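You operate a simulated robot arm through the tools that you are given. There is no shell and no other tool. Be economical: measure what you need, move in short steps, check, and stop when the job is done.

You run a simulated robot arm. Do the job below in one go: nothing can be reset, and whatever is moved stays where it is left.

JOB
Find the voltage of the unmarked board: raise the dial a mark at a time till its rows light.
Fine: board between the tester's stops, pins down before the supply goes on; end with the supply off and the dial on that mark.

Only the result counts: the job must be done as asked and must still hold three seconds after the hand-in. Knocking over, shifting, dropping, spilling or breaking anything else fails it.

ROBOT AND FRAMES
A 6-joint arm with a two-finger parallel gripper, fixed in place. Base frame: the origin is at the foot of the arm, x ahead of it, y to its left, z up; the work surface is at about z = 0. Units: mm, degrees, N and s.
With the tool pointing down near the work surface it reaches from about 140 to 580 mm from the base axis. Its first joint turns from -66.0 to 66.0 degrees. Payload 2.1 kg.
Tool frame: the origin (TCP) lies between the finger pads and is the grasp point; the fingertips stand 30 mm ahead of it; z points along the fingers, y is the line along which they close. The gripper opens to 94 mm. The fingers are 28 mm wide and 10 mm thick; the gripper's body (50 by 96 mm) begins 55 mm behind the TCP.
Orientation is that of the tool frame in the base frame, as a unit quaternion [x, y, z, w]. With the fingers straight down and closing along the base's y, the tool's x points along the base's -x, its y along +y and its z along -z.

CONTROLS
- The arm moves only by the tool jog_arm. Its argument "rows" is a list of rows, each a list of 7 numbers: the turn, a rotation vector about the tool's x, y, z in degrees, then the shift along the tool's x, y, z in mm, then the opening in per cent of the stroke, from 0 (shut) to 100 (fully open). In form: [[rx, ry, rz, dx, dy, dz, jaw], ...]. A call has 1 to 12 rows; each row shifts and turns the commanded pose from where the row before left it, along the tool's axes as they then stand. A row lasts 0.2 s, in which the tool goes at most 50 mm and 8.6 degrees; a call with a longer step from one row to the next is refused whole, and so is a gripper value outside its range. Where a pose cannot be reached the arm comes as near as it can. A force on the tool above 40 N (or 10 N above the force at the start of the call, whichever is more), or a blocked arm, ends the call early, and 0.2 s more pass. Each finger travels about 72 mm/s and halts on what it meets, pressing with about 41 N; the grip force reading is that of the motor and also rises with nothing between the fingers. The clock runs only during rows and for 0.2 s after the last one: add rows that do not move to give the fingers time. It gives the time, the measured TCP pose, the force on the tool (base axes), the opening and the grip force at its end, in the units of the frame above (readings bear some noise).
- Cameras (640 x 400 px; columns grow to the right, rows downward): "scene" is fixed at [72.5, -391.4, 476.9]; the picture's right is [0.56, -0.83, 0.00], its down [-0.54, -0.36, -0.76] and it looks along [0.63, 0.43, -0.65] (base axes); focal length 236 px, centre (320, 200). "wrist" rides on the gripper at [76, 14, -102] in the tool frame; the picture's right is [-0.18, 0.98, 0.00], its down [-0.75, -0.14, -0.64] and it looks along [-0.63, -0.12, 0.77] (tool axes); focal length 243 px, centre (320, 200). There is no depth. A picture from a camera that has moved, and an enlarged one, comes with that camera's place and axes in the base frame and with its lens.
- grab_frame(camera): a new picture of that camera. The clock stands still meanwhile.
- inspect(camera, box): a new picture of the part [left, top, right, bottom] of that camera's present view, enlarged. The clock stands still meanwhile.
- close_job(): hands the job in; it is judged then, once.

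Work in short steps. Places have to be worked out from the pictures, the camera data and where the tool is seen: move nearer, look again, correct. Check each grasp and each placing, and mend what went wrong. You have 120 turns and 64 pictures in all, those below and enlarged ones among them. Open the gripper and draw the arm clear of the work before you hand the job in, unless the task says otherwise; then end with one line.

The tools are called by a JSON object that holds its "method" and its "body". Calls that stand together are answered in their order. jog_arm: Moves the arm, as the interface text tells. Its arguments: {"type":"object","properties":{"rows":{"type":"array","items":{"type":"array","items":{"type":"number"}}}},"required":["rows"]} The other tools are called the same way: grab_frame (camera) takes a picture; inspect (camera, box) takes an enlarged picture of a part of a camera's view; close_job () hands the job in.

At the start:

```text
clock: 0.0
tcp_pos: [348.6, -9.8, 323.0]
tool_rot: [0.001, 1.0, -0.001, 0.0]
force: [-0.4, -0.1, -0.1]
gripper_width: 94.2
gripper_force: 0.3
```

scene: 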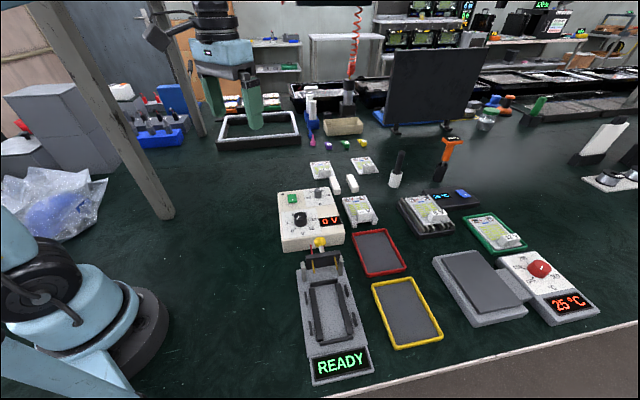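
wrist: 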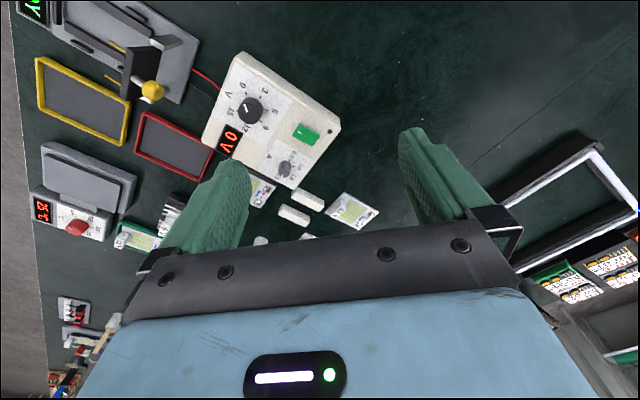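

I'll enlarge the work area first to identify the boards, tester and supply.

{"method": "inspect", "body": {"camera": "scene", "box": [260, 140, 400, 260]}}

{"method": "inspect", "body": {"camera": "scene", "box": [280, 225, 440, 390]}}

{"method": "inspect", "body": {"camera": "scene", "box": [380, 130, 600, 330]}}

{"method": "inspect", "body": {"camera": "wrist", "box": [20, 0, 380, 260]}}

```text
3.33 times, centred on (330, 200) of scene
camera zoom: at [72.5, -391.4, 476.9], right [0.56, -0.83, 0.0], down [-0.54, -0.36, -0.76], along [0.63, 0.43, -0.65], focal length 785 px, centre (287, 200)
```

zoom: 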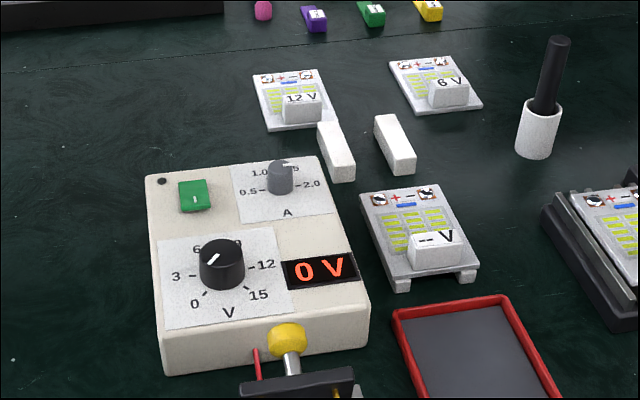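

```text
2.42 times, centred on (360, 308) of scene
camera zoom: at [72.5, -391.4, 476.9], right [0.56, -0.83, 0.0], down [-0.54, -0.36, -0.76], along [0.63, 0.43, -0.65], focal length 571 px, centre (223, -61)
```

zoom: 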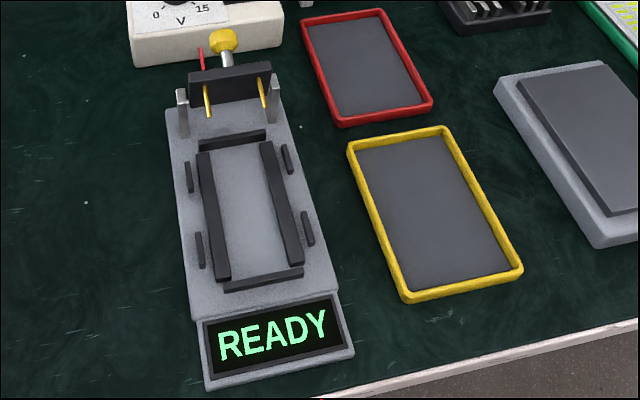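

```text
2.00 times, centred on (490, 230) of scene
camera zoom: at [72.5, -391.4, 476.9], right [0.56, -0.83, 0.0], down [-0.54, -0.36, -0.76], along [0.63, 0.43, -0.65], focal length 471 px, centre (-20, 140)
```

zoom: 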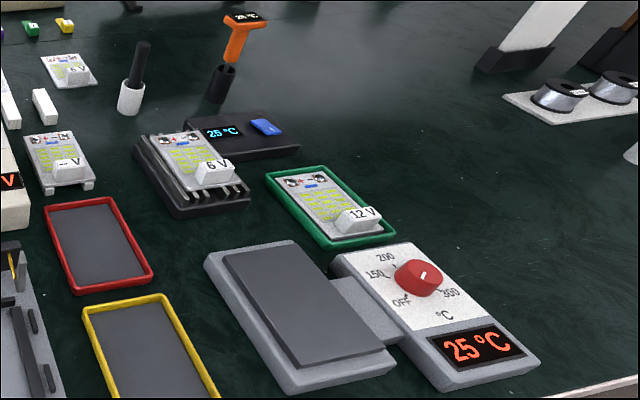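

```text
1.54 times, centred on (200, 130) of wrist
camera zoom: at [272.8, 5.7, 424.3], right [0.18, 0.98, 0.0], down [0.75, -0.14, 0.64], along [0.63, -0.12, -0.77], focal length 373 px, centre (505, 308)
```

zoom: 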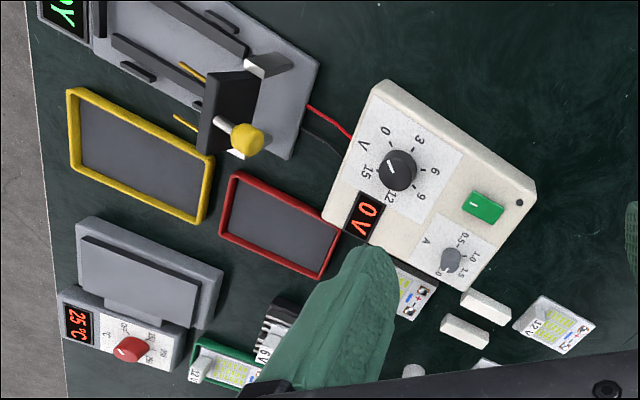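

The unmarked "-- V" board is at about (540,-200), the tester at about (250,-290), its press knob near (323,-218,106), and the supply lies between. I'll move the wrist camera over the tester and supply for a closer look.

{"method": "jog_arm", "body": {"rows": [[0, 0, 0, 16, -31, 20, 100], [0, 0, 0, 16, -31, 20, 100], [0, 0, 0, 16, -31, 20, 100], [0, 0, 0, 16, -31, 20, 100], [0, 0, 0, 16, -31, 20, 100], [0, 0, 0, 16, -31, 20, 100]]}}

{"method": "grab_frame", "body": {"camera": "wrist"}}

```text
clock: 1.4
tcp_pos: [252.1, -197.0, 203.4]
tool_rot: [-0.002, 1.0, -0.001, 0.0]
force: [-0.2, -0.6, 0.5]
gripper_width: 94.2
gripper_force: 0.1
```

```text
57 pictures are left
camera wrist: at [176.4, -181.3, 305.3], right [0.18, 0.98, 0.0], down [0.75, -0.14, 0.64], along [0.63, -0.12, -0.77], focal length 243 px, centre (320, 200)
```

wrist: 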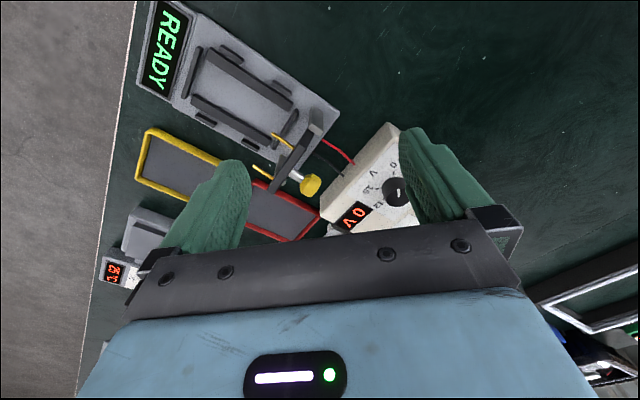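

The tester is fully visible; I enlarge it to measure.

{"method": "inspect", "body": {"camera": "wrist", "box": [120, 0, 360, 220]}}

{"method": "inspect", "body": {"camera": "scene", "box": [285, 225, 375, 395]}}

```text
1.82 times, centred on (240, 110) of wrist
camera zoom: at [176.4, -181.3, 305.3], right [0.18, 0.98, 0.0], down [0.75, -0.14, 0.64], along [0.63, -0.12, -0.77], focal length 441 px, centre (466, 364)
```

zoom: 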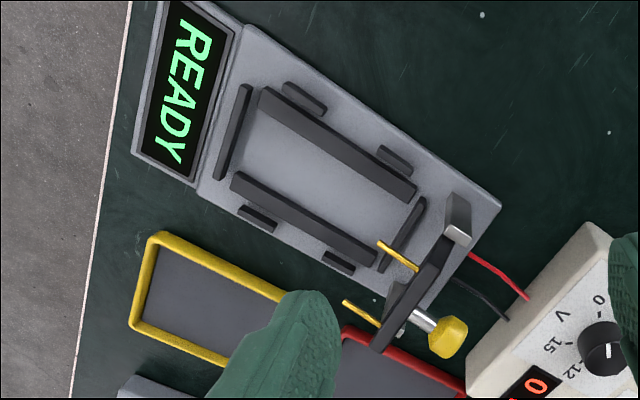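

```text
2.35 times, centred on (330, 310) of scene
camera zoom: at [72.6, -391.4, 476.9], right [0.56, -0.83, 0.0], down [-0.54, -0.36, -0.76], along [0.63, 0.43, -0.65], focal length 554 px, centre (296, -59)
```

zoom: 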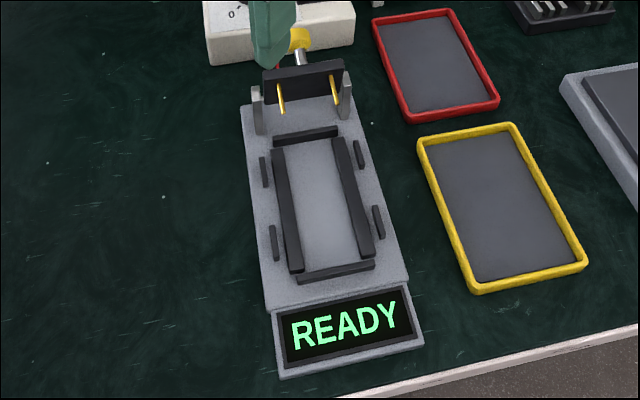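

End stops centre near (215,-328) and (296,-248), so the tester axis is at ~45°, and the board seems to share that heading. I turn the tool +45° about vertical and move toward a viewpoint on the board.

{"method": "jog_arm", "body": {"rows": [[0, 0, -7.5, 0, 0, -5, 100], [0, 0, -7.5, 0, 0, 0, 100], [0, 0, -7.5, 0, 0, 0, 100], [0, 0, -7.5, 0, 0, 0, 100], [0, 0, -7.5, 0, 0, 0, 100], [0, 0, -7.5, 0, 0, 0, 100], [0, 0, 0, -17, -46, 0, 100], [0, 0, 0, -17, -46, 0, 100], [0, 0, 0, -17, -46, 0, 100], [0, 0, 0, -17, -46, 0, 100]]}}

{"method": "grab_frame", "body": {"camera": "wrist"}}

```text
clock: 3.6
tcp_pos: [433.4, -275.2, 207.1]
tool_rot: [-0.383, 0.924, 0.001, 0.0]
force: [0.7, 0.3, 0.0]
gripper_width: 93.8
gripper_force: 0.2
```

```text
54 pictures are left
camera wrist: at [368.0, -317.8, 308.9], right [-0.56, 0.83, 0.0], down [0.63, 0.43, 0.64], along [0.53, 0.36, -0.77], focal length 243 px, centre (320, 200)
```

wrist: 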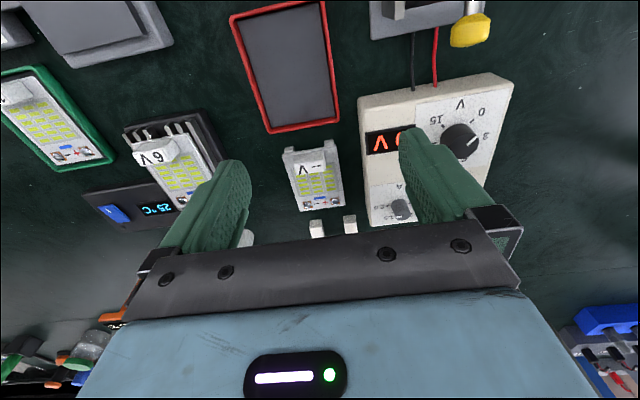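

{"method": "inspect", "body": {"camera": "wrist", "box": [250, 80, 420, 240]}}

{"method": "inspect", "body": {"camera": "wrist", "box": [350, 0, 540, 230]}}

```text
2.50 times, centred on (335, 160) of wrist
camera zoom: at [368.0, -317.8, 308.9], right [-0.56, 0.83, 0.0], down [0.63, 0.43, 0.64], along [0.53, 0.36, -0.77], focal length 606 px, centre (282, 300)
```

zoom: 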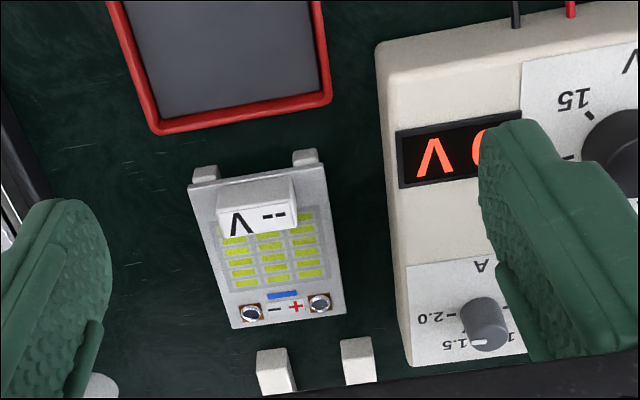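

```text
1.74 times, centred on (445, 115) of wrist
camera zoom: at [368.0, -317.8, 308.9], right [-0.56, 0.83, 0.0], down [0.63, 0.43, 0.64], along [0.53, 0.36, -0.77], focal length 422 px, centre (103, 348)
```

zoom: 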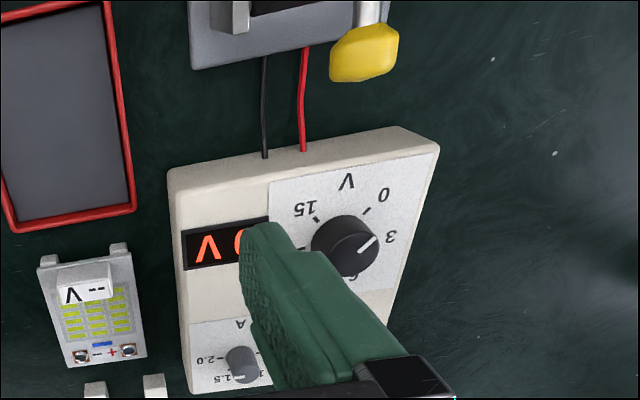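

Board centre is near (539,-206), about 100×70 mm, heading 45°, raised on white rails. I move above it at z≈110 to check alignment between the fingers.

{"method": "jog_arm", "body": {"rows": [[0, 0, 0, -31, -6.5, 20, 100], [0, 0, 0, -31, -6.5, 20, 100], [0, 0, 0, -31, -6.5, 28, 100], [0, 0, 0, -30, -6.5, 29, 100], [0, 0, 0, 0, 0, 0, 100]]}}

{"method": "grab_frame", "body": {"camera": "wrist"}}

{"method": "inspect", "body": {"camera": "scene", "box": [300, 120, 440, 260]}}

```text
clock: 4.8
tcp_pos: [536.5, -207.8, 110.9]
tool_rot: [-0.383, 0.924, 0.0, 0.0]
force: [1.2, 1.2, 0.6]
gripper_width: 93.9
gripper_force: 0.0
```

```text
51 pictures are left
camera wrist: at [471.8, -250.0, 210.9], right [-0.56, 0.83, 0.0], down [0.63, 0.43, 0.64], along [0.53, 0.36, -0.77], focal length 243 px, centre (320, 200)
```

wrist: 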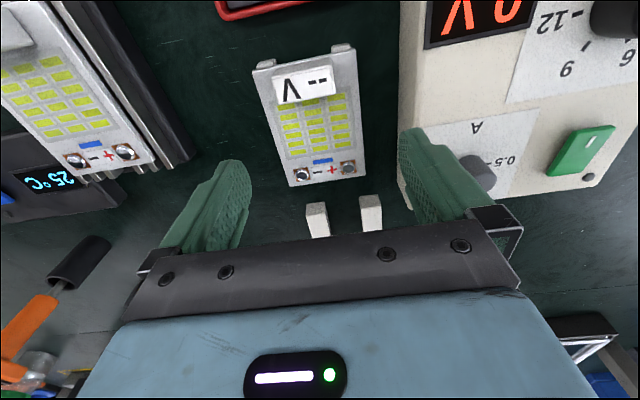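

```text
2.86 times, centred on (370, 190) of scene
camera zoom: at [72.6, -391.4, 476.9], right [0.56, -0.83, 0.0], down [-0.54, -0.36, -0.76], along [0.63, 0.43, -0.65], focal length 673 px, centre (177, 229)
```

zoom: 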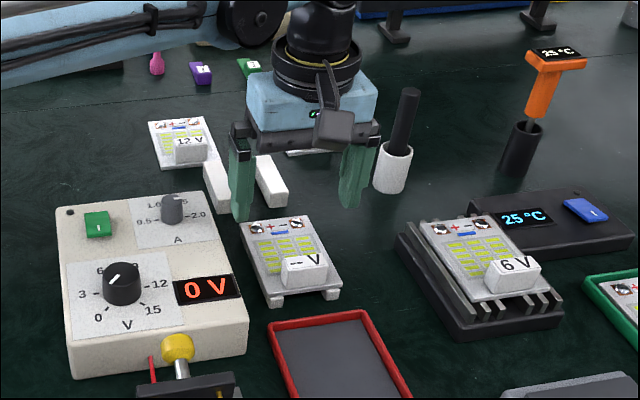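

Board centre is ~2.5 mm to the tool's -y, and the supply is close on the other side, so I narrow the opening to ~83 mm, correct, and descend partway to z≈62.

{"method": "jog_arm", "body": {"rows": [[0, 0, 0, -1, -2.5, 9, 88], [0, 0, 0, 0, 0, 20, 88], [0, 0, 0, 0, 0, 20, 88], [0, 0, 0, 0, 0, 0, 88]]}}

{"method": "grab_frame", "body": {"camera": "wrist"}}

{"method": "inspect", "body": {"camera": "scene", "box": [320, 150, 410, 240]}}

```text
clock: 5.8
tcp_pos: [539.8, -209.8, 61.6]
tool_rot: [-0.383, 0.924, 0.0, -0.001]
force: [-0.5, -0.7, 0.2]
gripper_width: 82.6
gripper_force: 0.0
```

```text
49 pictures are left
camera wrist: at [475.8, -251.7, 163.5], right [-0.56, 0.83, 0.0], down [0.63, 0.43, 0.64], along [0.53, 0.36, -0.77], focal length 243 px, centre (320, 200)
```

wrist: 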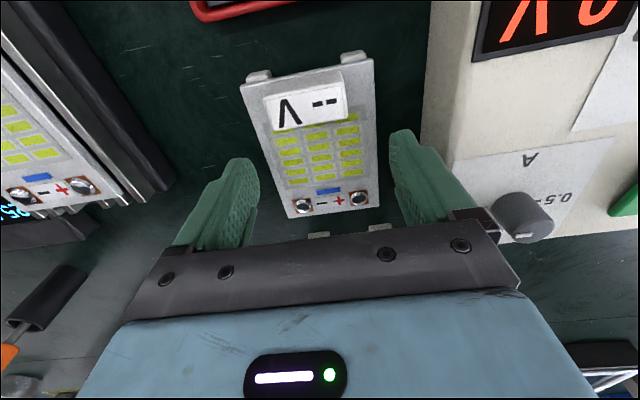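

```text
4.44 times, centred on (365, 195) of scene
camera zoom: at [72.5, -391.4, 476.9], right [0.56, -0.83, 0.0], down [-0.54, -0.36, -0.76], along [0.63, 0.43, -0.65], focal length 1047 px, centre (120, 222)
```

zoom: 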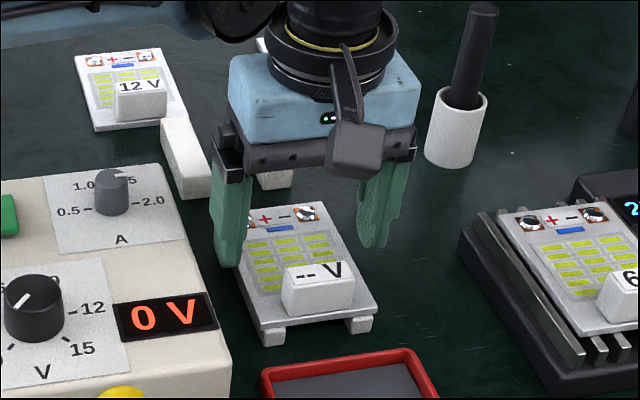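

Board is centred and aligned between the fingers. Descend to z≈38 and close.

{"method": "jog_arm", "body": {"rows": [[0, 0, 0, 0, 0, 12, 88], [0, 0, 0, 0, 0, 11.5, 88], [0, 0, 0, 0, 0, 0, 88], [0, 0, 0, 0, 0, 0, 80], [0, 0, 0, 0, 0, 0, 70], [0, 0, 0, 0, 0, 0, 60], [0, 0, 0, 0, 0, 0, 60]]}}

{"method": "inspect", "body": {"camera": "scene", "box": [320, 150, 410, 240]}}

```text
clock: 7.4
tcp_pos: [540.8, -210.2, 38.6]
tool_rot: [-0.383, 0.924, 0.0, -0.001]
force: [-0.8, -0.2, -1.1]
gripper_width: 74.0
gripper_force: 40.9
```

```text
4.44 times, centred on (365, 195) of scene
camera zoom: at [72.5, -391.4, 476.9], right [0.56, -0.83, 0.0], down [-0.54, -0.36, -0.76], along [0.63, 0.43, -0.65], focal length 1047 px, centre (120, 222)
```

zoom: 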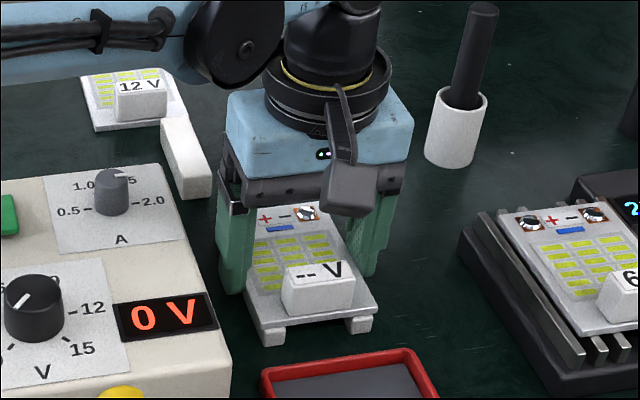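

Gripped at 74 mm with 41 N. Lift straight up and check.

{"method": "jog_arm", "body": {"rows": [[0, 0, 0, 0, 0, -10, 60], [0, 0, 0, 0, 0, -20, 60], [0, 0, 0, 0, 0, -30, 60], [0, 0, 0, 0, 0, -40, 60], [0, 0, 0, 0, 0, -40, 60], [0, 0, 0, 0, 0, 0, 60]]}}

{"method": "inspect", "body": {"camera": "scene", "box": [280, 60, 440, 240]}}

{"method": "inspect", "body": {"camera": "wrist", "box": [200, 50, 440, 250]}}

```text
clock: 8.8
tcp_pos: [532.6, -208.6, 176.1]
tool_rot: [-0.383, 0.924, 0.0, 0.0]
force: [0.3, -0.6, -1.4]
gripper_width: 74.0
gripper_force: 40.7
out of reach, approached as far as the arm can: row 5
```

```text
2.22 times, centred on (360, 150) of scene
camera zoom: at [72.5, -391.4, 476.9], right [0.56, -0.83, 0.0], down [-0.54, -0.36, -0.76], along [0.63, 0.43, -0.65], focal length 524 px, centre (231, 311)
```

zoom: 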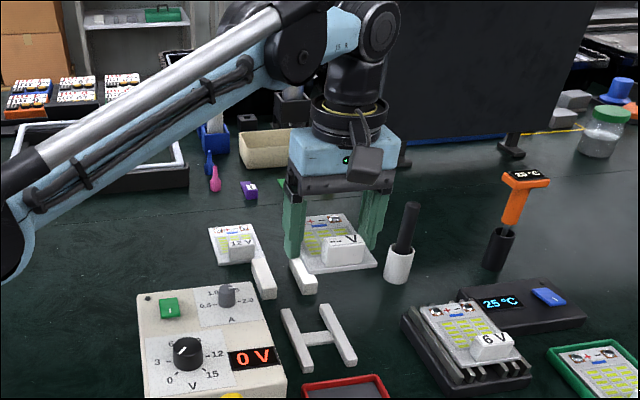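

```text
2.00 times, centred on (320, 150) of wrist
camera zoom: at [469.2, -251.0, 278.3], right [-0.56, 0.83, 0.0], down [0.63, 0.43, 0.64], along [0.53, 0.36, -0.77], focal length 485 px, centre (320, 300)
```

zoom: 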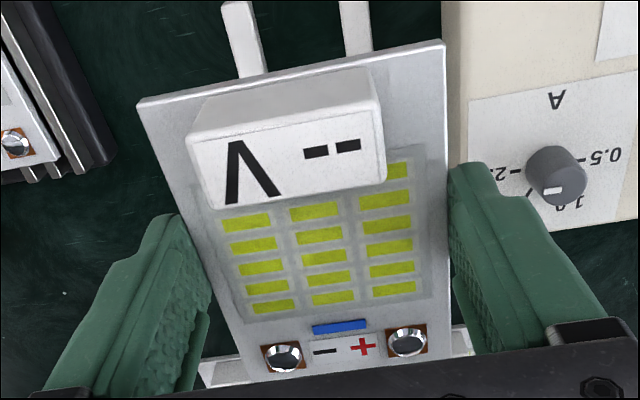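

Board held level, centre about 3.7 mm ahead of the TCP. I carry it high over to above the tester.

{"method": "jog_arm", "body": {"rows": [[0, 0, 0, 32, 17.5, 0, 60], [0, 0, 0, 32, 17.5, 0, 60], [0, 0, 0, 32, 17.5, 0, 60], [0, 0, 0, 32, 17.5, 0, 60], [0, 0, 0, 32, 17.5, 0, 60], [0, 0, 0, 32, 17.5, 0, 60], [0, 0, 0, 32, 17.5, 0, 60], [0, 0, 0, 32, 17.5, 0, 60], [0, 0, 0, 0, 0, 0, 60]]}}

{"method": "grab_frame", "body": {"camera": "wrist"}}

{"method": "inspect", "body": {"camera": "scene", "box": [240, 210, 420, 395]}}

```text
clock: 10.8
tcp_pos: [253.0, -290.2, 175.0]
tool_rot: [-0.383, 0.924, 0.0, 0.0]
force: [0.1, -0.7, -1.5]
gripper_width: 73.7
gripper_force: 41.6
```

```text
44 pictures are left
camera wrist: at [189.6, -333.5, 278.4], right [-0.57, 0.82, 0.0], down [0.63, 0.43, 0.64], along [0.53, 0.36, -0.77], focal length 243 px, centre (320, 200)
```

wrist: 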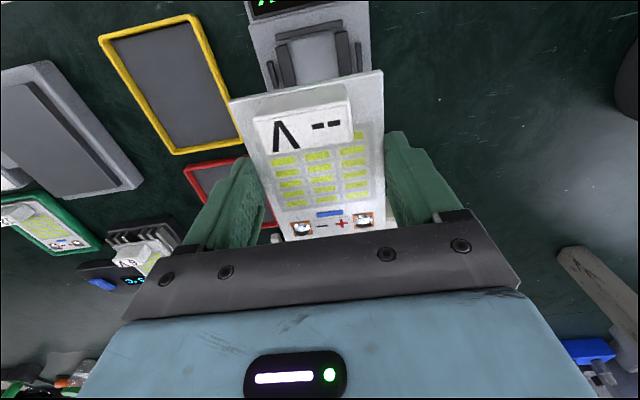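

```text
2.16 times, centred on (330, 302) of scene
camera zoom: at [72.5, -391.4, 476.9], right [0.56, -0.83, 0.0], down [-0.54, -0.36, -0.76], along [0.63, 0.43, -0.65], focal length 509 px, centre (298, -22)
```

zoom: 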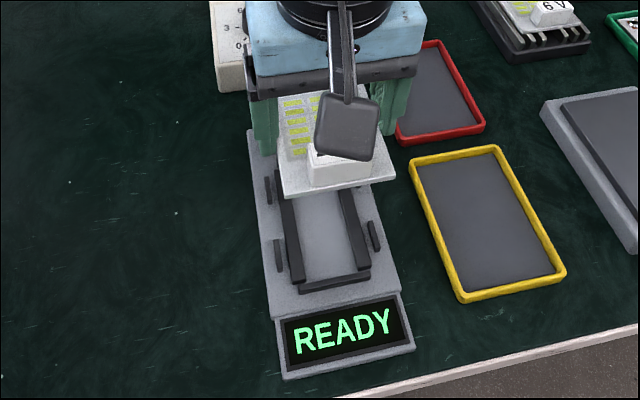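

The pins overhang the rear of the bed (at z≈85), so I'll enter shifted forward, go under them, and slide back. First a precise look at the front stops from here.

{"method": "inspect", "body": {"camera": "wrist", "box": [220, 0, 420, 120]}}

```text
3.20 times, centred on (320, 60) of wrist
camera zoom: at [189.6, -333.5, 278.4], right [-0.57, 0.82, 0.0], down [0.63, 0.43, 0.64], along [0.53, 0.36, -0.77], focal length 776 px, centre (320, 648)
```

zoom: 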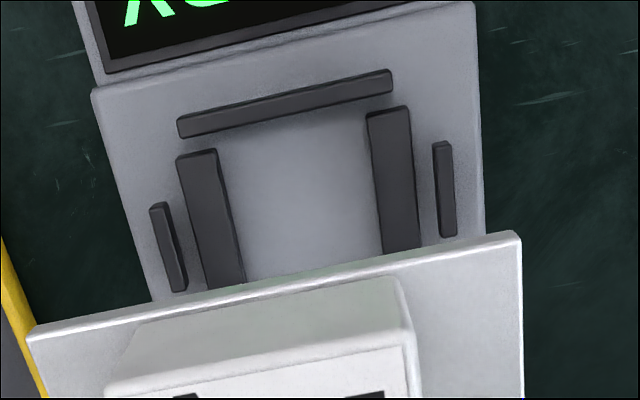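

Measurements show the board is held ~4 mm off-centre, which leaves too little room between finger/side stops and end stops. I'll set it back on its stand and regrip centred; travel back first.

{"method": "jog_arm", "body": {"rows": [[0, 0, 0, -31.6, -18.4, 0, 60], [0, 0, 0, -31.6, -18.4, 0, 60], [0, 0, 0, -31.6, -18.4, 0, 60], [0, 0, 0, -31.6, -18.4, 0, 60], [0, 0, 0, -31.6, -18.4, 15, 60], [0, 0, 0, -31.6, -18.4, 20, 60], [0, 0, 0, -31.6, -18.4, 20, 60], [0, 0, 0, -31.6, -18.1, 20, 60], [0, 0, 0, 0, 0, 0, 60]]}}

{"method": "inspect", "body": {"camera": "wrist", "box": [200, 20, 440, 240]}}

```text
clock: 12.8
tcp_pos: [540.3, -215.2, 100.4]
tool_rot: [-0.382, 0.924, 0.0, 0.0]
force: [0.4, -0.1, -0.3]
gripper_width: 74.0
gripper_force: 41.1
```

```text
1.82 times, centred on (320, 130) of wrist
camera zoom: at [474.6, -258.4, 202.6], right [-0.56, 0.83, 0.0], down [0.63, 0.43, 0.64], along [0.53, 0.36, -0.77], focal length 441 px, centre (320, 327)
```

zoom: 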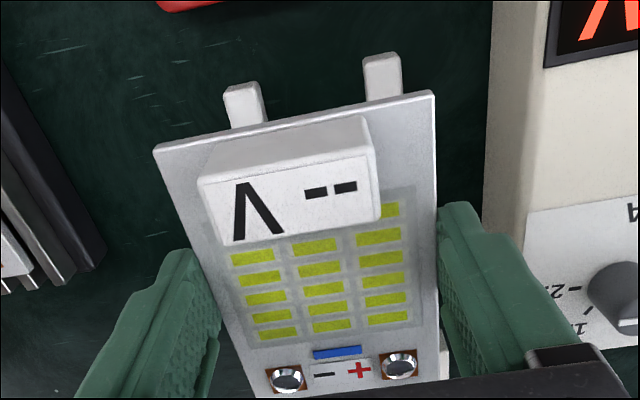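

Adjust a few mm and lower the board to the stand, watching the force near contact.

{"method": "jog_arm", "body": {"rows": [[0, 0, 0, 3.6, 3, 15, 60], [0, 0, 0, 0, 0, 20, 60], [0, 0, 0, 0, 0, 15, 60], [0, 0, 0, 0, 0, 5, 60], [0, 0, 0, 0, 0, 4, 60], [0, 0, 0, 0, 0, 0, 60]]}}

{"method": "inspect", "body": {"camera": "scene", "box": [320, 150, 410, 240]}}

```text
clock: 14.2
tcp_pos: [531.8, -215.1, 41.8]
tool_rot: [-0.383, 0.924, 0.0, -0.001]
force: [0.1, -0.3, -0.2]
gripper_width: 73.8
gripper_force: 41.1
```

```text
4.44 times, centred on (365, 195) of scene
camera zoom: at [72.5, -391.4, 476.9], right [0.56, -0.83, 0.0], down [-0.54, -0.36, -0.76], along [0.63, 0.43, -0.65], focal length 1047 px, centre (120, 222)
```

zoom: 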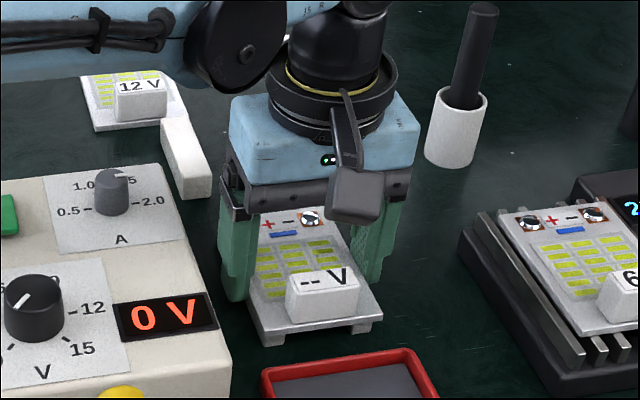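

Nearly down (z 41.8); lower the last 3 mm in small steps.

{"method": "jog_arm", "body": {"rows": [[0, 0, 0, 0, 0, 1.5, 60], [0, 0, 0, 0, 0, 1.5, 60], [0, 0, 0, 0, 0, 0, 60]]}}

```text
clock: 15.0
tcp_pos: [532.0, -215.9, 39.7]
tool_rot: [-0.384, 0.923, 0.0, 0.001]
force: [0.0, 0.3, -1.5]
gripper_width: 73.8
gripper_force: 41.6
```

{"method": "jog_arm", "body": {"rows": [[0, 0, 0, 0, 0, 1, 60], [0, 0, 0, 0, 0, 0, 60]]}}

```text
clock: 15.6
tcp_pos: [532.0, -215.1, 39.5]
tool_rot: [-0.383, 0.924, 0.0, 0.0]
force: [0.1, 0.1, -0.4]
gripper_width: 73.8
gripper_force: 41.5
```

Within a millimetre of contact; open slightly to release.

{"method": "jog_arm", "body": {"rows": [[0, 0, 0, 0, 0, 0.5, 60], [0, 0, 0, 0, 0, 0, 80], [0, 0, 0, 0, 0, 0, 86], [0, 0, 0, 0, 0, 0, 86], [0, 0, 0, 0, 0, -3.5, 86], [0, 0, 0, 0, 0, 0, 86]]}}

{"method": "inspect", "body": {"camera": "wrist", "box": [200, 20, 440, 240]}}

{"method": "inspect", "body": {"camera": "scene", "box": [320, 150, 410, 240]}}

```text
clock: 17.0
tcp_pos: [533.8, -215.3, 41.6]
tool_rot: [-0.383, 0.924, -0.001, 0.0]
force: [-0.6, 0.6, 0.3]
gripper_width: 80.6
gripper_force: 0.1
```

```text
1.82 times, centred on (320, 130) of wrist
camera zoom: at [468.4, -257.9, 142.8], right [-0.57, 0.82, 0.0], down [0.63, 0.43, 0.64], along [0.53, 0.36, -0.77], focal length 441 px, centre (320, 327)
```

zoom: 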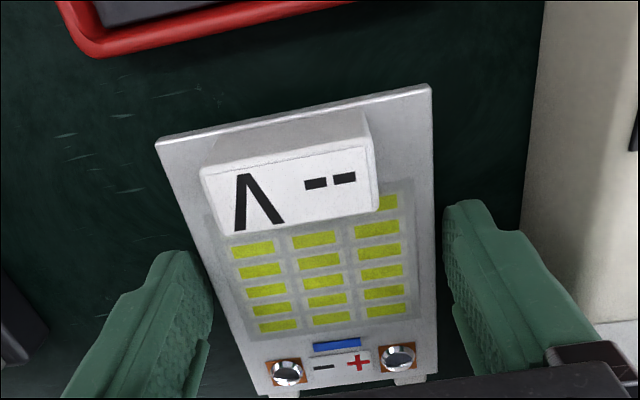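

```text
4.44 times, centred on (365, 195) of scene
camera zoom: at [72.5, -391.4, 476.9], right [0.56, -0.83, 0.0], down [-0.54, -0.36, -0.76], along [0.63, 0.43, -0.65], focal length 1047 px, centre (120, 222)
```

zoom: 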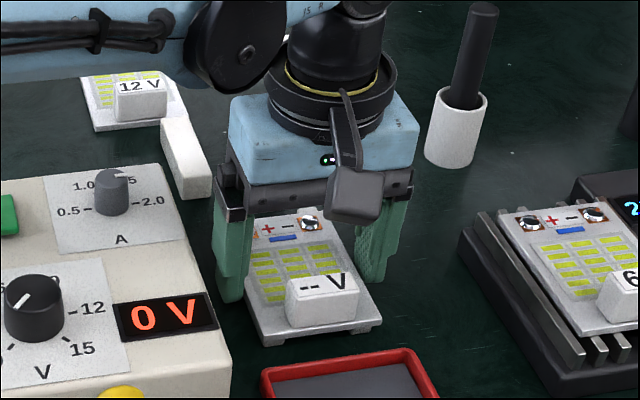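

Board sits on the stand; its centre is ~4.3 mm ahead of the TCP. Shift by that amount and regrip.

{"method": "jog_arm", "body": {"rows": [[0, 0, 0, -4.3, 0, 0, 86], [0, 0, 0, 0, 0, 0, 86], [0, 0, 0, 0, 0, 0, 70], [0, 0, 0, 0, 0, 0, 60], [0, 0, 0, 0, 0, 0, 60], [0, 0, 0, 0, 0, 0, 60]]}}

{"method": "jog_arm", "body": {"rows": [[0, 0, 0, 0, 0, -10, 60], [0, 0, 0, 0, 0, -20, 60], [0, 0, 0, 0, 0, -20, 60], [0, 0, 0, 0, 0, 0, 60]]}}

{"method": "inspect", "body": {"camera": "wrist", "box": [200, 20, 440, 250]}}

```text
clock: 18.4
tcp_pos: [535.4, -212.0, 40.5]
tool_rot: [-0.383, 0.924, 0.0, 0.001]
force: [-0.4, 1.4, 1.5]
gripper_width: 73.8
gripper_force: 41.1
```

```text
clock: 19.4
tcp_pos: [534.4, -212.1, 92.4]
tool_rot: [-0.384, 0.923, 0.0, 0.0]
force: [0.4, -0.2, -0.8]
gripper_width: 73.8
gripper_force: 40.4
```

```text
1.74 times, centred on (320, 135) of wrist
camera zoom: at [470.9, -254.6, 193.1], right [-0.56, 0.83, 0.0], down [0.63, 0.43, 0.64], along [0.53, 0.36, -0.77], focal length 422 px, centre (320, 313)
```

zoom: 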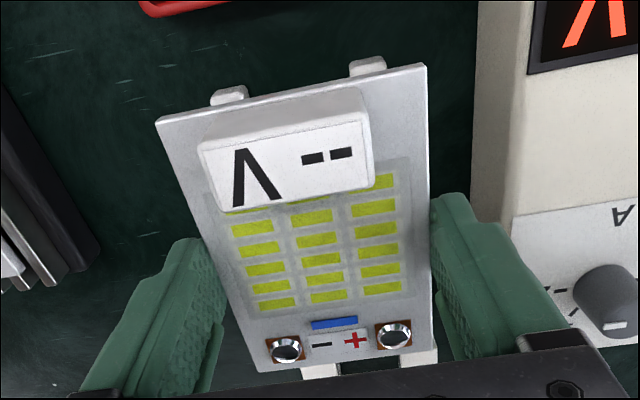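

Now the board is centred (≈1 mm off). I lift and carry it back to the tester, stopping ~30 mm forward of the seat so the pins are cleared.

{"method": "jog_arm", "body": {"rows": [[0, 0, 0, 20, 0, -40, 60], [0, 0, 0, 20, 0, -42, 60], [0, 0, 0, 31, 18, 0, 60], [0, 0, 0, 31, 18, 0, 60], [0, 0, 0, 31, 18, 0, 60], [0, 0, 0, 31, 18, 0, 60], [0, 0, 0, 30, 18, 0, 60], [0, 0, 0, 30, 18, 0, 60], [0, 0, 0, 30, 18, 0, 60], [0, 0, 0, 30, 18, 0, 60], [0, 0, 0, 0, 0, 0, 60]]}}

{"method": "inspect", "body": {"camera": "scene", "box": [240, 210, 420, 395]}}

{"method": "inspect", "body": {"camera": "wrist", "box": [220, 0, 420, 120]}}

```text
clock: 21.8
tcp_pos: [231.4, -311.3, 173.1]
tool_rot: [-0.383, 0.924, 0.0, 0.0]
force: [-0.1, -0.3, -1.4]
gripper_width: 74.1
gripper_force: 41.5
```

```text
2.16 times, centred on (330, 302) of scene
camera zoom: at [72.5, -391.4, 476.9], right [0.56, -0.83, 0.0], down [-0.54, -0.36, -0.76], along [0.63, 0.43, -0.65], focal length 509 px, centre (298, -22)
```

zoom: 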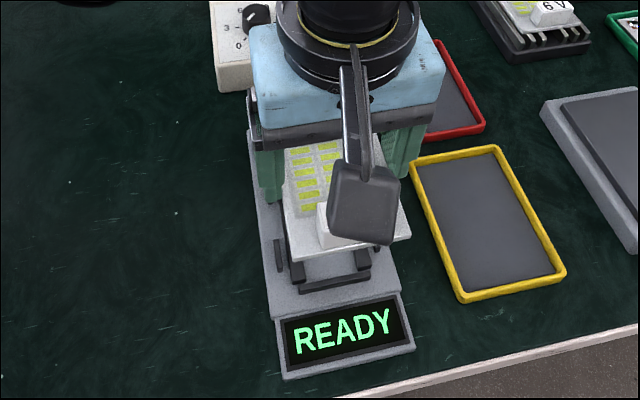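

```text
3.20 times, centred on (320, 60) of wrist
camera zoom: at [167.1, -354.1, 274.1], right [-0.57, 0.82, 0.0], down [0.63, 0.43, 0.64], along [0.53, 0.36, -0.77], focal length 776 px, centre (320, 648)
```

zoom: 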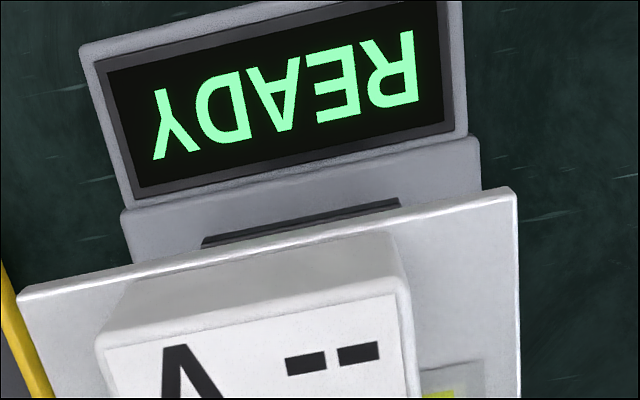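

Descend in front of the pins to TCP z≈75.

{"method": "jog_arm", "body": {"rows": [[0, 0, 0, 0, 0, 25, 60], [0, 0, 0, 0, 0, 25, 60], [0, 0, 0, 0, 0, 25, 60], [0, 0, 0, 0, 0, 23, 60], [0, 0, 0, 0, 0, 0, 60]]}}

{"method": "grab_frame", "body": {"camera": "wrist"}}

{"method": "inspect", "body": {"camera": "scene", "box": [270, 220, 390, 390]}}

```text
clock: 23.0
tcp_pos: [232.6, -313.2, 75.6]
tool_rot: [-0.383, 0.924, 0.0, 0.0]
force: [0.0, 1.2, -0.2]
gripper_width: 74.1
gripper_force: 40.9
```

```text
34 pictures are left
camera wrist: at [169.3, -354.8, 177.2], right [-0.57, 0.82, 0.0], down [0.63, 0.43, 0.64], along [0.53, 0.36, -0.77], focal length 243 px, centre (320, 200)
```

wrist: 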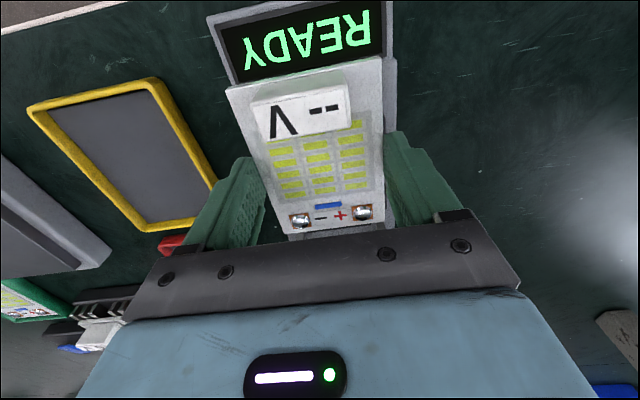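

```text
2.35 times, centred on (330, 305) of scene
camera zoom: at [72.5, -391.4, 476.9], right [0.56, -0.83, 0.0], down [-0.54, -0.36, -0.76], along [0.63, 0.43, -0.65], focal length 554 px, centre (296, -47)
```

zoom: 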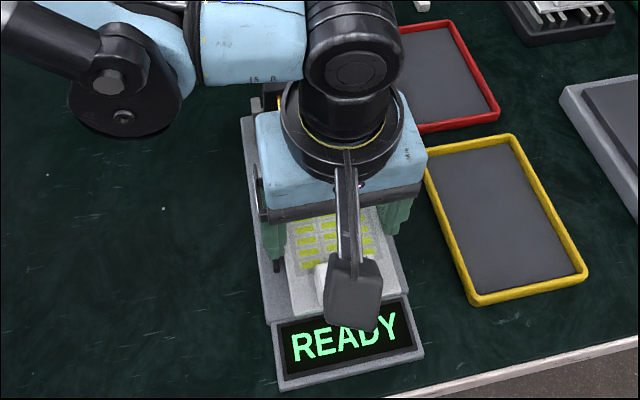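

Slide back 29 mm under the pins, then look at the stops beside the board.

{"method": "jog_arm", "body": {"rows": [[0, 0, 0, -10, 0.5, 0, 60], [0, 0, 0, -10, 0.5, 0, 60], [0, 0, 0, -9, 0, 0, 60], [0, 0, 0, 0, 0, 0, 60], [0, 0, 0, 0, 0, 0, 60]]}}

{"method": "inspect", "body": {"camera": "wrist", "box": [200, 20, 440, 250]}}

```text
clock: 24.2
tcp_pos: [253.2, -290.2, 74.9]
tool_rot: [-0.383, 0.924, 0.0, 0.0]
force: [-0.1, 0.2, -0.6]
gripper_width: 73.7
gripper_force: 40.7
```

```text
1.74 times, centred on (320, 135) of wrist
camera zoom: at [189.0, -332.5, 176.1], right [-0.56, 0.83, 0.0], down [0.63, 0.43, 0.64], along [0.53, 0.36, -0.77], focal length 422 px, centre (320, 313)
```

zoom: 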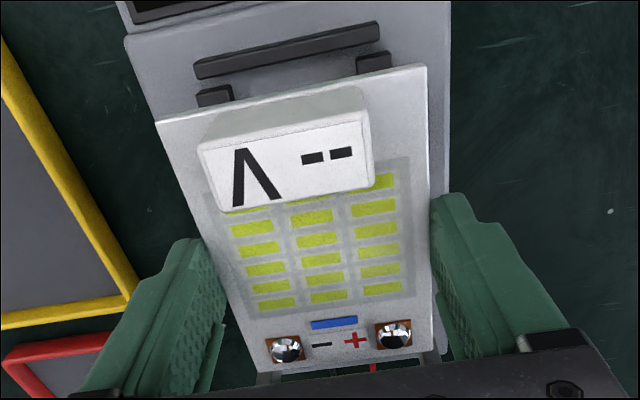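

Alignment good: nudge +1 mm toward the front and −0.6 mm lateral, lower 18 mm, and look again.

{"method": "jog_arm", "body": {"rows": [[0, 0, 0, 1, -0.6, 6, 60], [0, 0, 0, 0, 0, 12, 60], [0, 0, 0, 0, 0, 0, 60]]}}

{"method": "inspect", "body": {"camera": "wrist", "box": [200, 20, 440, 250]}}

{"method": "inspect", "body": {"camera": "scene", "box": [290, 230, 380, 350]}}

```text
clock: 25.0
tcp_pos: [251.5, -291.3, 57.7]
tool_rot: [-0.382, 0.924, 0.0, 0.0]
force: [0.2, 0.1, -0.6]
gripper_width: 73.9
gripper_force: 40.9
```

```text
1.74 times, centred on (320, 135) of wrist
camera zoom: at [188.5, -333.5, 158.8], right [-0.56, 0.83, 0.0], down [0.63, 0.43, 0.64], along [0.53, 0.36, -0.77], focal length 422 px, centre (320, 313)
```

zoom: 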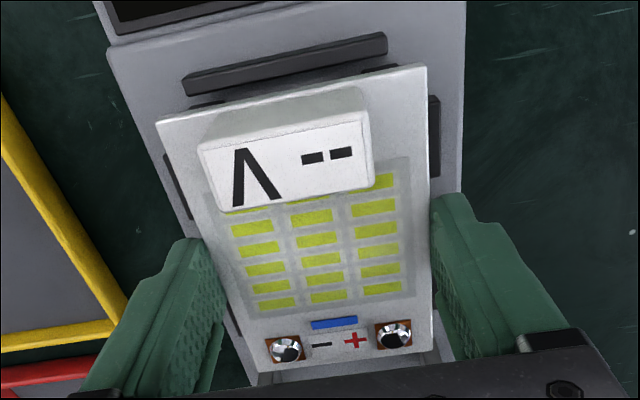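

```text
3.33 times, centred on (335, 290) of scene
camera zoom: at [72.5, -391.4, 476.9], right [0.56, -0.83, 0.0], down [-0.54, -0.36, -0.76], along [0.63, 0.43, -0.65], focal length 785 px, centre (270, -100)
```

zoom: 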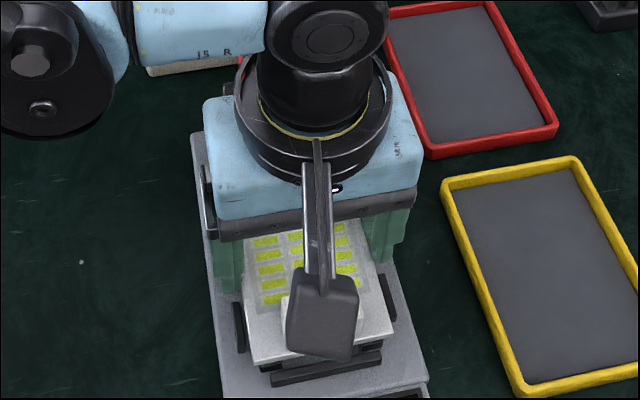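

Stops sit symmetrically around the board with ~2.5 mm front gap. Lower in small steps until contact.

{"method": "jog_arm", "body": {"rows": [[0, 0, 0, 0, 0, 3, 60], [0, 0, 0, 0, 0, 3, 60], [0, 0, 0, 0, 0, 0, 60]]}}

{"method": "inspect", "body": {"camera": "wrist", "box": [200, 20, 440, 250]}}

```text
clock: 25.6
tcp_pos: [253.4, -290.6, 53.5]
tool_rot: [-0.383, 0.924, 0.0, 0.0]
force: [-1.1, 1.8, 7.6]
gripper_width: 73.8
gripper_force: 41.0
stopped in row 3: the force on the tool passed its limit (the readings are from after the stop); the commanded pose is now the measured one
```

```text
1.74 times, centred on (320, 135) of wrist
camera zoom: at [188.7, -334.1, 154.7], right [-0.57, 0.82, 0.0], down [0.63, 0.43, 0.64], along [0.53, 0.36, -0.77], focal length 422 px, centre (320, 313)
```

zoom: 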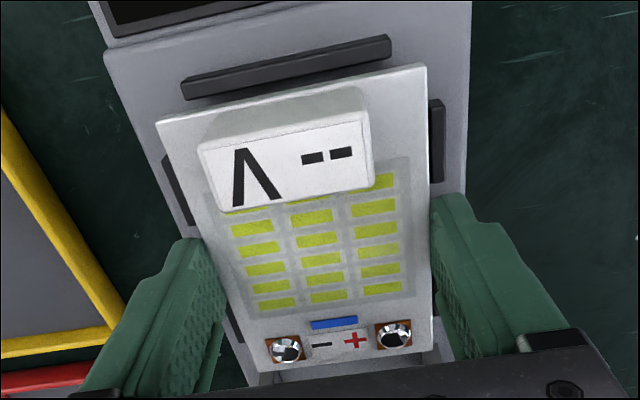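

Contact at fingertip height ≈ stop-top height (~22 mm) means the fingers touch the front side stops; their inner ends lie at ~14 mm ahead. Raise a bit, shift 2.2 mm rearward and try again.

{"method": "jog_arm", "body": {"rows": [[0, 0, 0, 0, 0, -4, 60], [0, 0, 0, -2.2, 0, 0, 60], [0, 0, 0, 0, 0, 0, 60], [0, 0, 0, 0, 0, 2, 60], [0, 0, 0, 0, 0, 2, 60], [0, 0, 0, 0, 0, 1, 60], [0, 0, 0, 0, 0, 1, 60], [0, 0, 0, 0, 0, 0, 60]]}}

```text
clock: 27.4
tcp_pos: [254.6, -290.6, 50.4]
tool_rot: [-0.383, 0.924, 0.0, 0.0]
force: [0.4, -0.5, -0.7]
gripper_width: 73.9
gripper_force: 40.3
```

That cleared it: z 50.4 without force. Continue down gently.

{"method": "jog_arm", "body": {"rows": [[0, 0, 0, 0, 0, 1, 60], [0, 0, 0, 0, 0, 1, 60], [0, 0, 0, 0, 0, 1, 60], [0, 0, 0, 0, 0, 1, 60], [0, 0, 0, 0, 0, 0, 60]]}}

{"method": "inspect", "body": {"camera": "wrist", "box": [200, 20, 440, 250]}}

```text
clock: 28.6
tcp_pos: [254.4, -290.6, 46.3]
tool_rot: [-0.383, 0.924, 0.001, 0.0]
force: [0.0, -1.0, -0.7]
gripper_width: 73.9
gripper_force: 41.2
```

```text
1.74 times, centred on (320, 135) of wrist
camera zoom: at [189.8, -332.8, 148.0], right [-0.57, 0.82, 0.0], down [0.63, 0.43, 0.64], along [0.53, 0.36, -0.77], focal length 422 px, centre (320, 313)
```

zoom: 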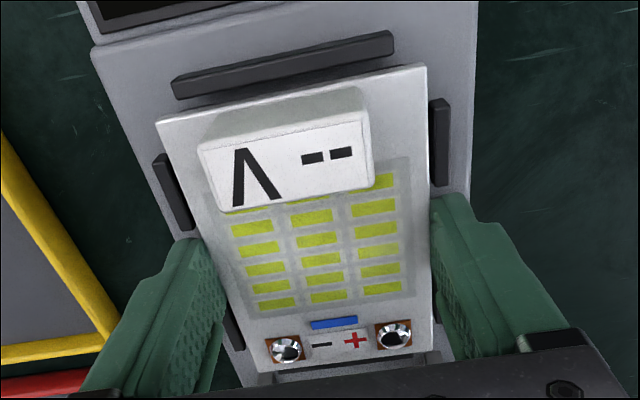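

Still free; about 2–3 mm left. Continue in 1 mm steps.

{"method": "jog_arm", "body": {"rows": [[0, 0, 0, 0, 0, 1, 60], [0, 0, 0, 0, 0, 1, 60], [0, 0, 0, 0, 0, 0, 60]]}}

{"method": "inspect", "body": {"camera": "wrist", "box": [250, 180, 400, 250]}}

```text
clock: 29.4
tcp_pos: [253.8, -290.2, 44.2]
tool_rot: [-0.383, 0.924, 0.0, 0.001]
force: [0.9, 2.2, 8.0]
gripper_width: 73.9
gripper_force: 41.3
```

```text
4.27 times, centred on (325, 215) of wrist
camera zoom: at [189.7, -332.6, 146.3], right [-0.57, 0.82, 0.0], down [0.63, 0.43, 0.64], along [0.53, 0.36, -0.77], focal length 1035 px, centre (299, 136)
```

zoom: 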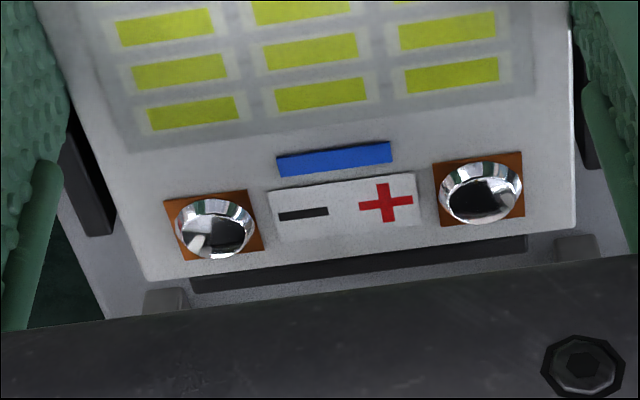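

Contact with ~8 N; the rear stop shows fully behind the board edge, so it appears seated on the rails. Release and look.

{"method": "jog_arm", "body": {"rows": [[0, 0, 0, 0, 0, 0, 79], [0, 0, 0, 0, 0, 0, 81], [0, 0, 0, 0, 0, 0, 81], [0, 0, 0, 0, 0, 0, 81]]}}

{"method": "inspect", "body": {"camera": "wrist", "box": [200, 20, 440, 250]}}

```text
clock: 30.4
tcp_pos: [253.6, -289.6, 45.3]
tool_rot: [-0.382, 0.924, -0.001, -0.001]
force: [-0.8, -0.7, -0.2]
gripper_width: 76.2
gripper_force: 0.0
```

```text
1.74 times, centred on (320, 135) of wrist
camera zoom: at [189.6, -332.7, 146.1], right [-0.57, 0.82, 0.0], down [0.63, 0.43, 0.64], along [0.53, 0.36, -0.77], focal length 422 px, centre (320, 313)
```

zoom: 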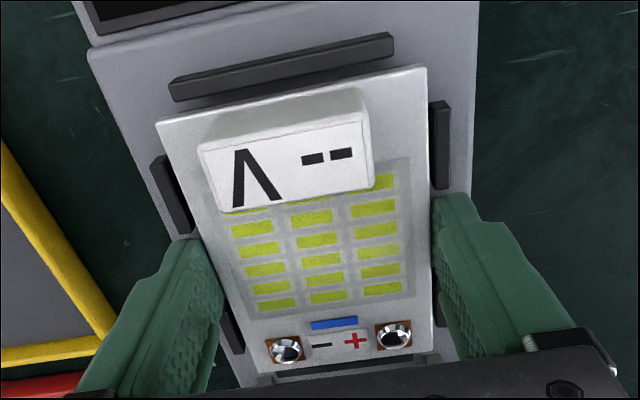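

Board rests in place between the stops. Open a little more and rise straight up to get a view of the press and dial.

{"method": "jog_arm", "body": {"rows": [[0, 0, 0, 0, 0, -4, 84], [0, 0, 0, 0, 0, -10, 86], [0, 0, 0, 0, 0, -30, 88], [0, 0, 0, 0, 0, -40, 95], [0, 0, 0, 0, 0, -40, 100], [0, 0, 0, 0, 0, -30, 100], [0, 0, 0, 0, 0, 0, 100]]}}

{"method": "grab_frame", "body": {"camera": "wrist"}}

{"method": "inspect", "body": {"camera": "scene", "box": [270, 180, 390, 390]}}

```text
clock: 32.0
tcp_pos: [254.0, -288.9, 198.6]
tool_rot: [-0.383, 0.924, -0.001, 0.0]
force: [-0.8, -0.5, -0.4]
gripper_width: 94.1
gripper_force: 0.0
```

```text
25 pictures are left
camera wrist: at [189.2, -331.2, 300.7], right [-0.57, 0.82, 0.0], down [0.63, 0.43, 0.64], along [0.53, 0.36, -0.77], focal length 243 px, centre (320, 200)
```

wrist: 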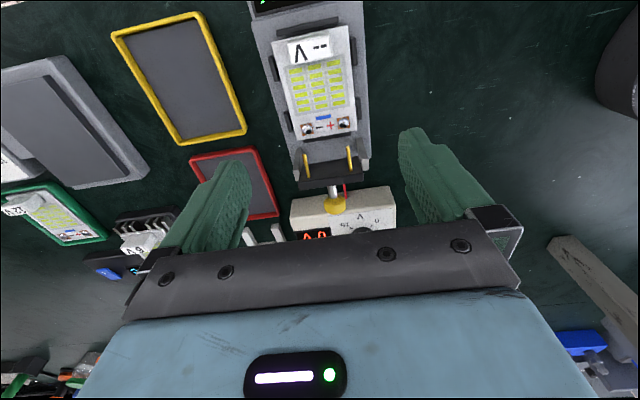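

```text
1.90 times, centred on (330, 285) of scene
camera zoom: at [72.5, -391.4, 476.9], right [0.56, -0.83, 0.0], down [-0.54, -0.36, -0.76], along [0.63, 0.43, -0.65], focal length 449 px, centre (301, 38)
```

zoom: 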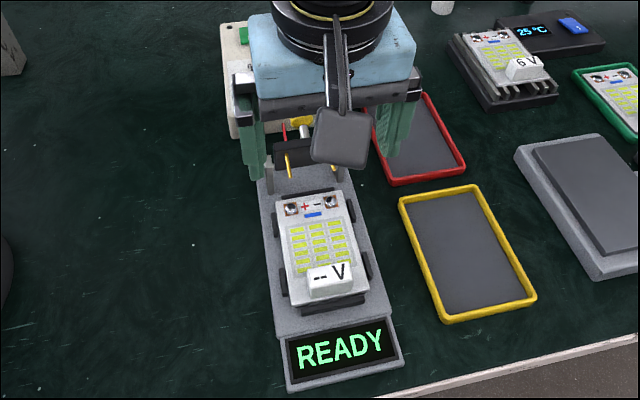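

Board is well seated. Zoom on the pin lever to fix its geometry.

{"method": "inspect", "body": {"camera": "wrist", "box": [270, 110, 410, 240]}}

```text
3.08 times, centred on (340, 175) of wrist
camera zoom: at [189.2, -331.2, 300.7], right [-0.57, 0.82, 0.0], down [0.63, 0.43, 0.64], along [0.53, 0.36, -0.77], focal length 746 px, centre (258, 277)
```

zoom: 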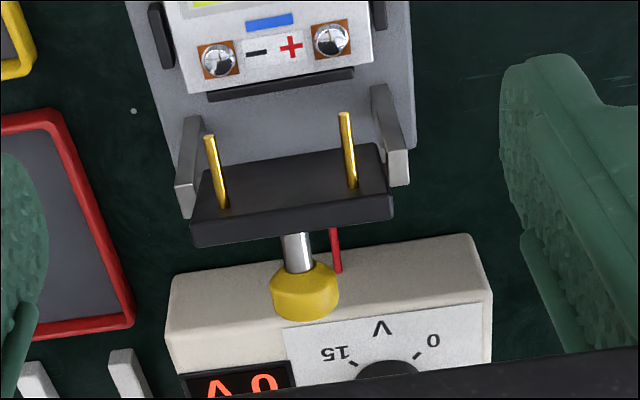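

Geometry: hinge ≈(u46,z54), pins horizontal, knob centre about 100 mm ahead (along the tool's −x) at z≈99. I move above the knob with the gripper partly open and check.

{"method": "jog_arm", "body": {"rows": [[0, 0, 0, -33, 0, 0, 60], [0, 0, 0, -33, -0.5, 0, 60], [0, 0, 0, -34, -0.5, 20, 60], [0, 0, 0, 0, 0, 25, 60], [0, 0, 0, 0, 0, 0, 60]]}}

{"method": "grab_frame", "body": {"camera": "wrist"}}

```text
clock: 33.2
tcp_pos: [325.2, -218.6, 153.0]
tool_rot: [-0.382, 0.924, 0.0, 0.001]
force: [-0.6, 0.1, 0.1]
gripper_width: 56.2
gripper_force: 0.0
```

```text
22 pictures are left
camera wrist: at [261.1, -261.2, 255.3], right [-0.56, 0.83, 0.0], down [0.63, 0.43, 0.64], along [0.53, 0.36, -0.77], focal length 243 px, centre (320, 200)
```

wrist: 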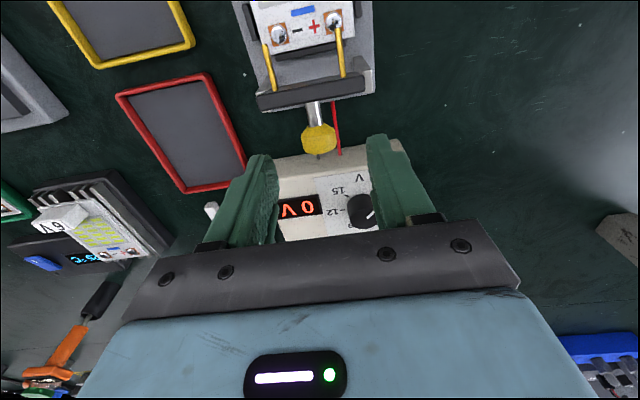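

Knob lies ~2.5–3 mm toward the front and 1 mm to −y; centre about z=102. Correct, lower to z≈116 and close on it.

{"method": "jog_arm", "body": {"rows": [[0, 0, 0, 3, -1, 12, 60], [0, 0, 0, 0, 0, 13, 50], [0, 0, 0, 0, 0, 12, 40], [0, 0, 0, 0, 0, 0, 40]]}}

{"method": "inspect", "body": {"camera": "wrist", "box": [220, 50, 420, 250]}}

```text
clock: 34.2
tcp_pos: [324.8, -223.5, 117.6]
tool_rot: [-0.383, 0.924, 0.0, 0.001]
force: [0.0, -0.2, 0.8]
gripper_width: 37.7
gripper_force: 0.1
```

```text
2.00 times, centred on (320, 150) of wrist
camera zoom: at [260.5, -265.6, 218.7], right [-0.57, 0.82, 0.0], down [0.63, 0.43, 0.64], along [0.53, 0.36, -0.77], focal length 485 px, centre (320, 300)
```

zoom: 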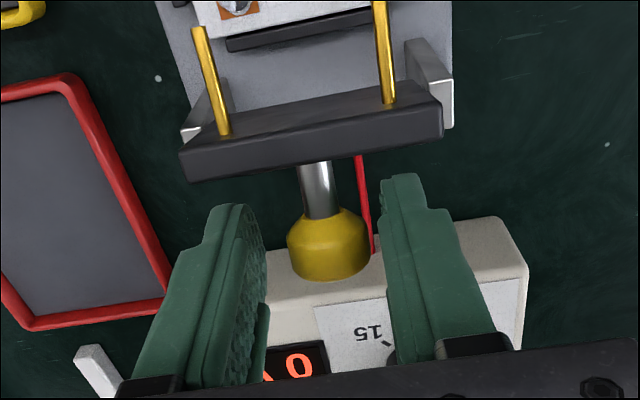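

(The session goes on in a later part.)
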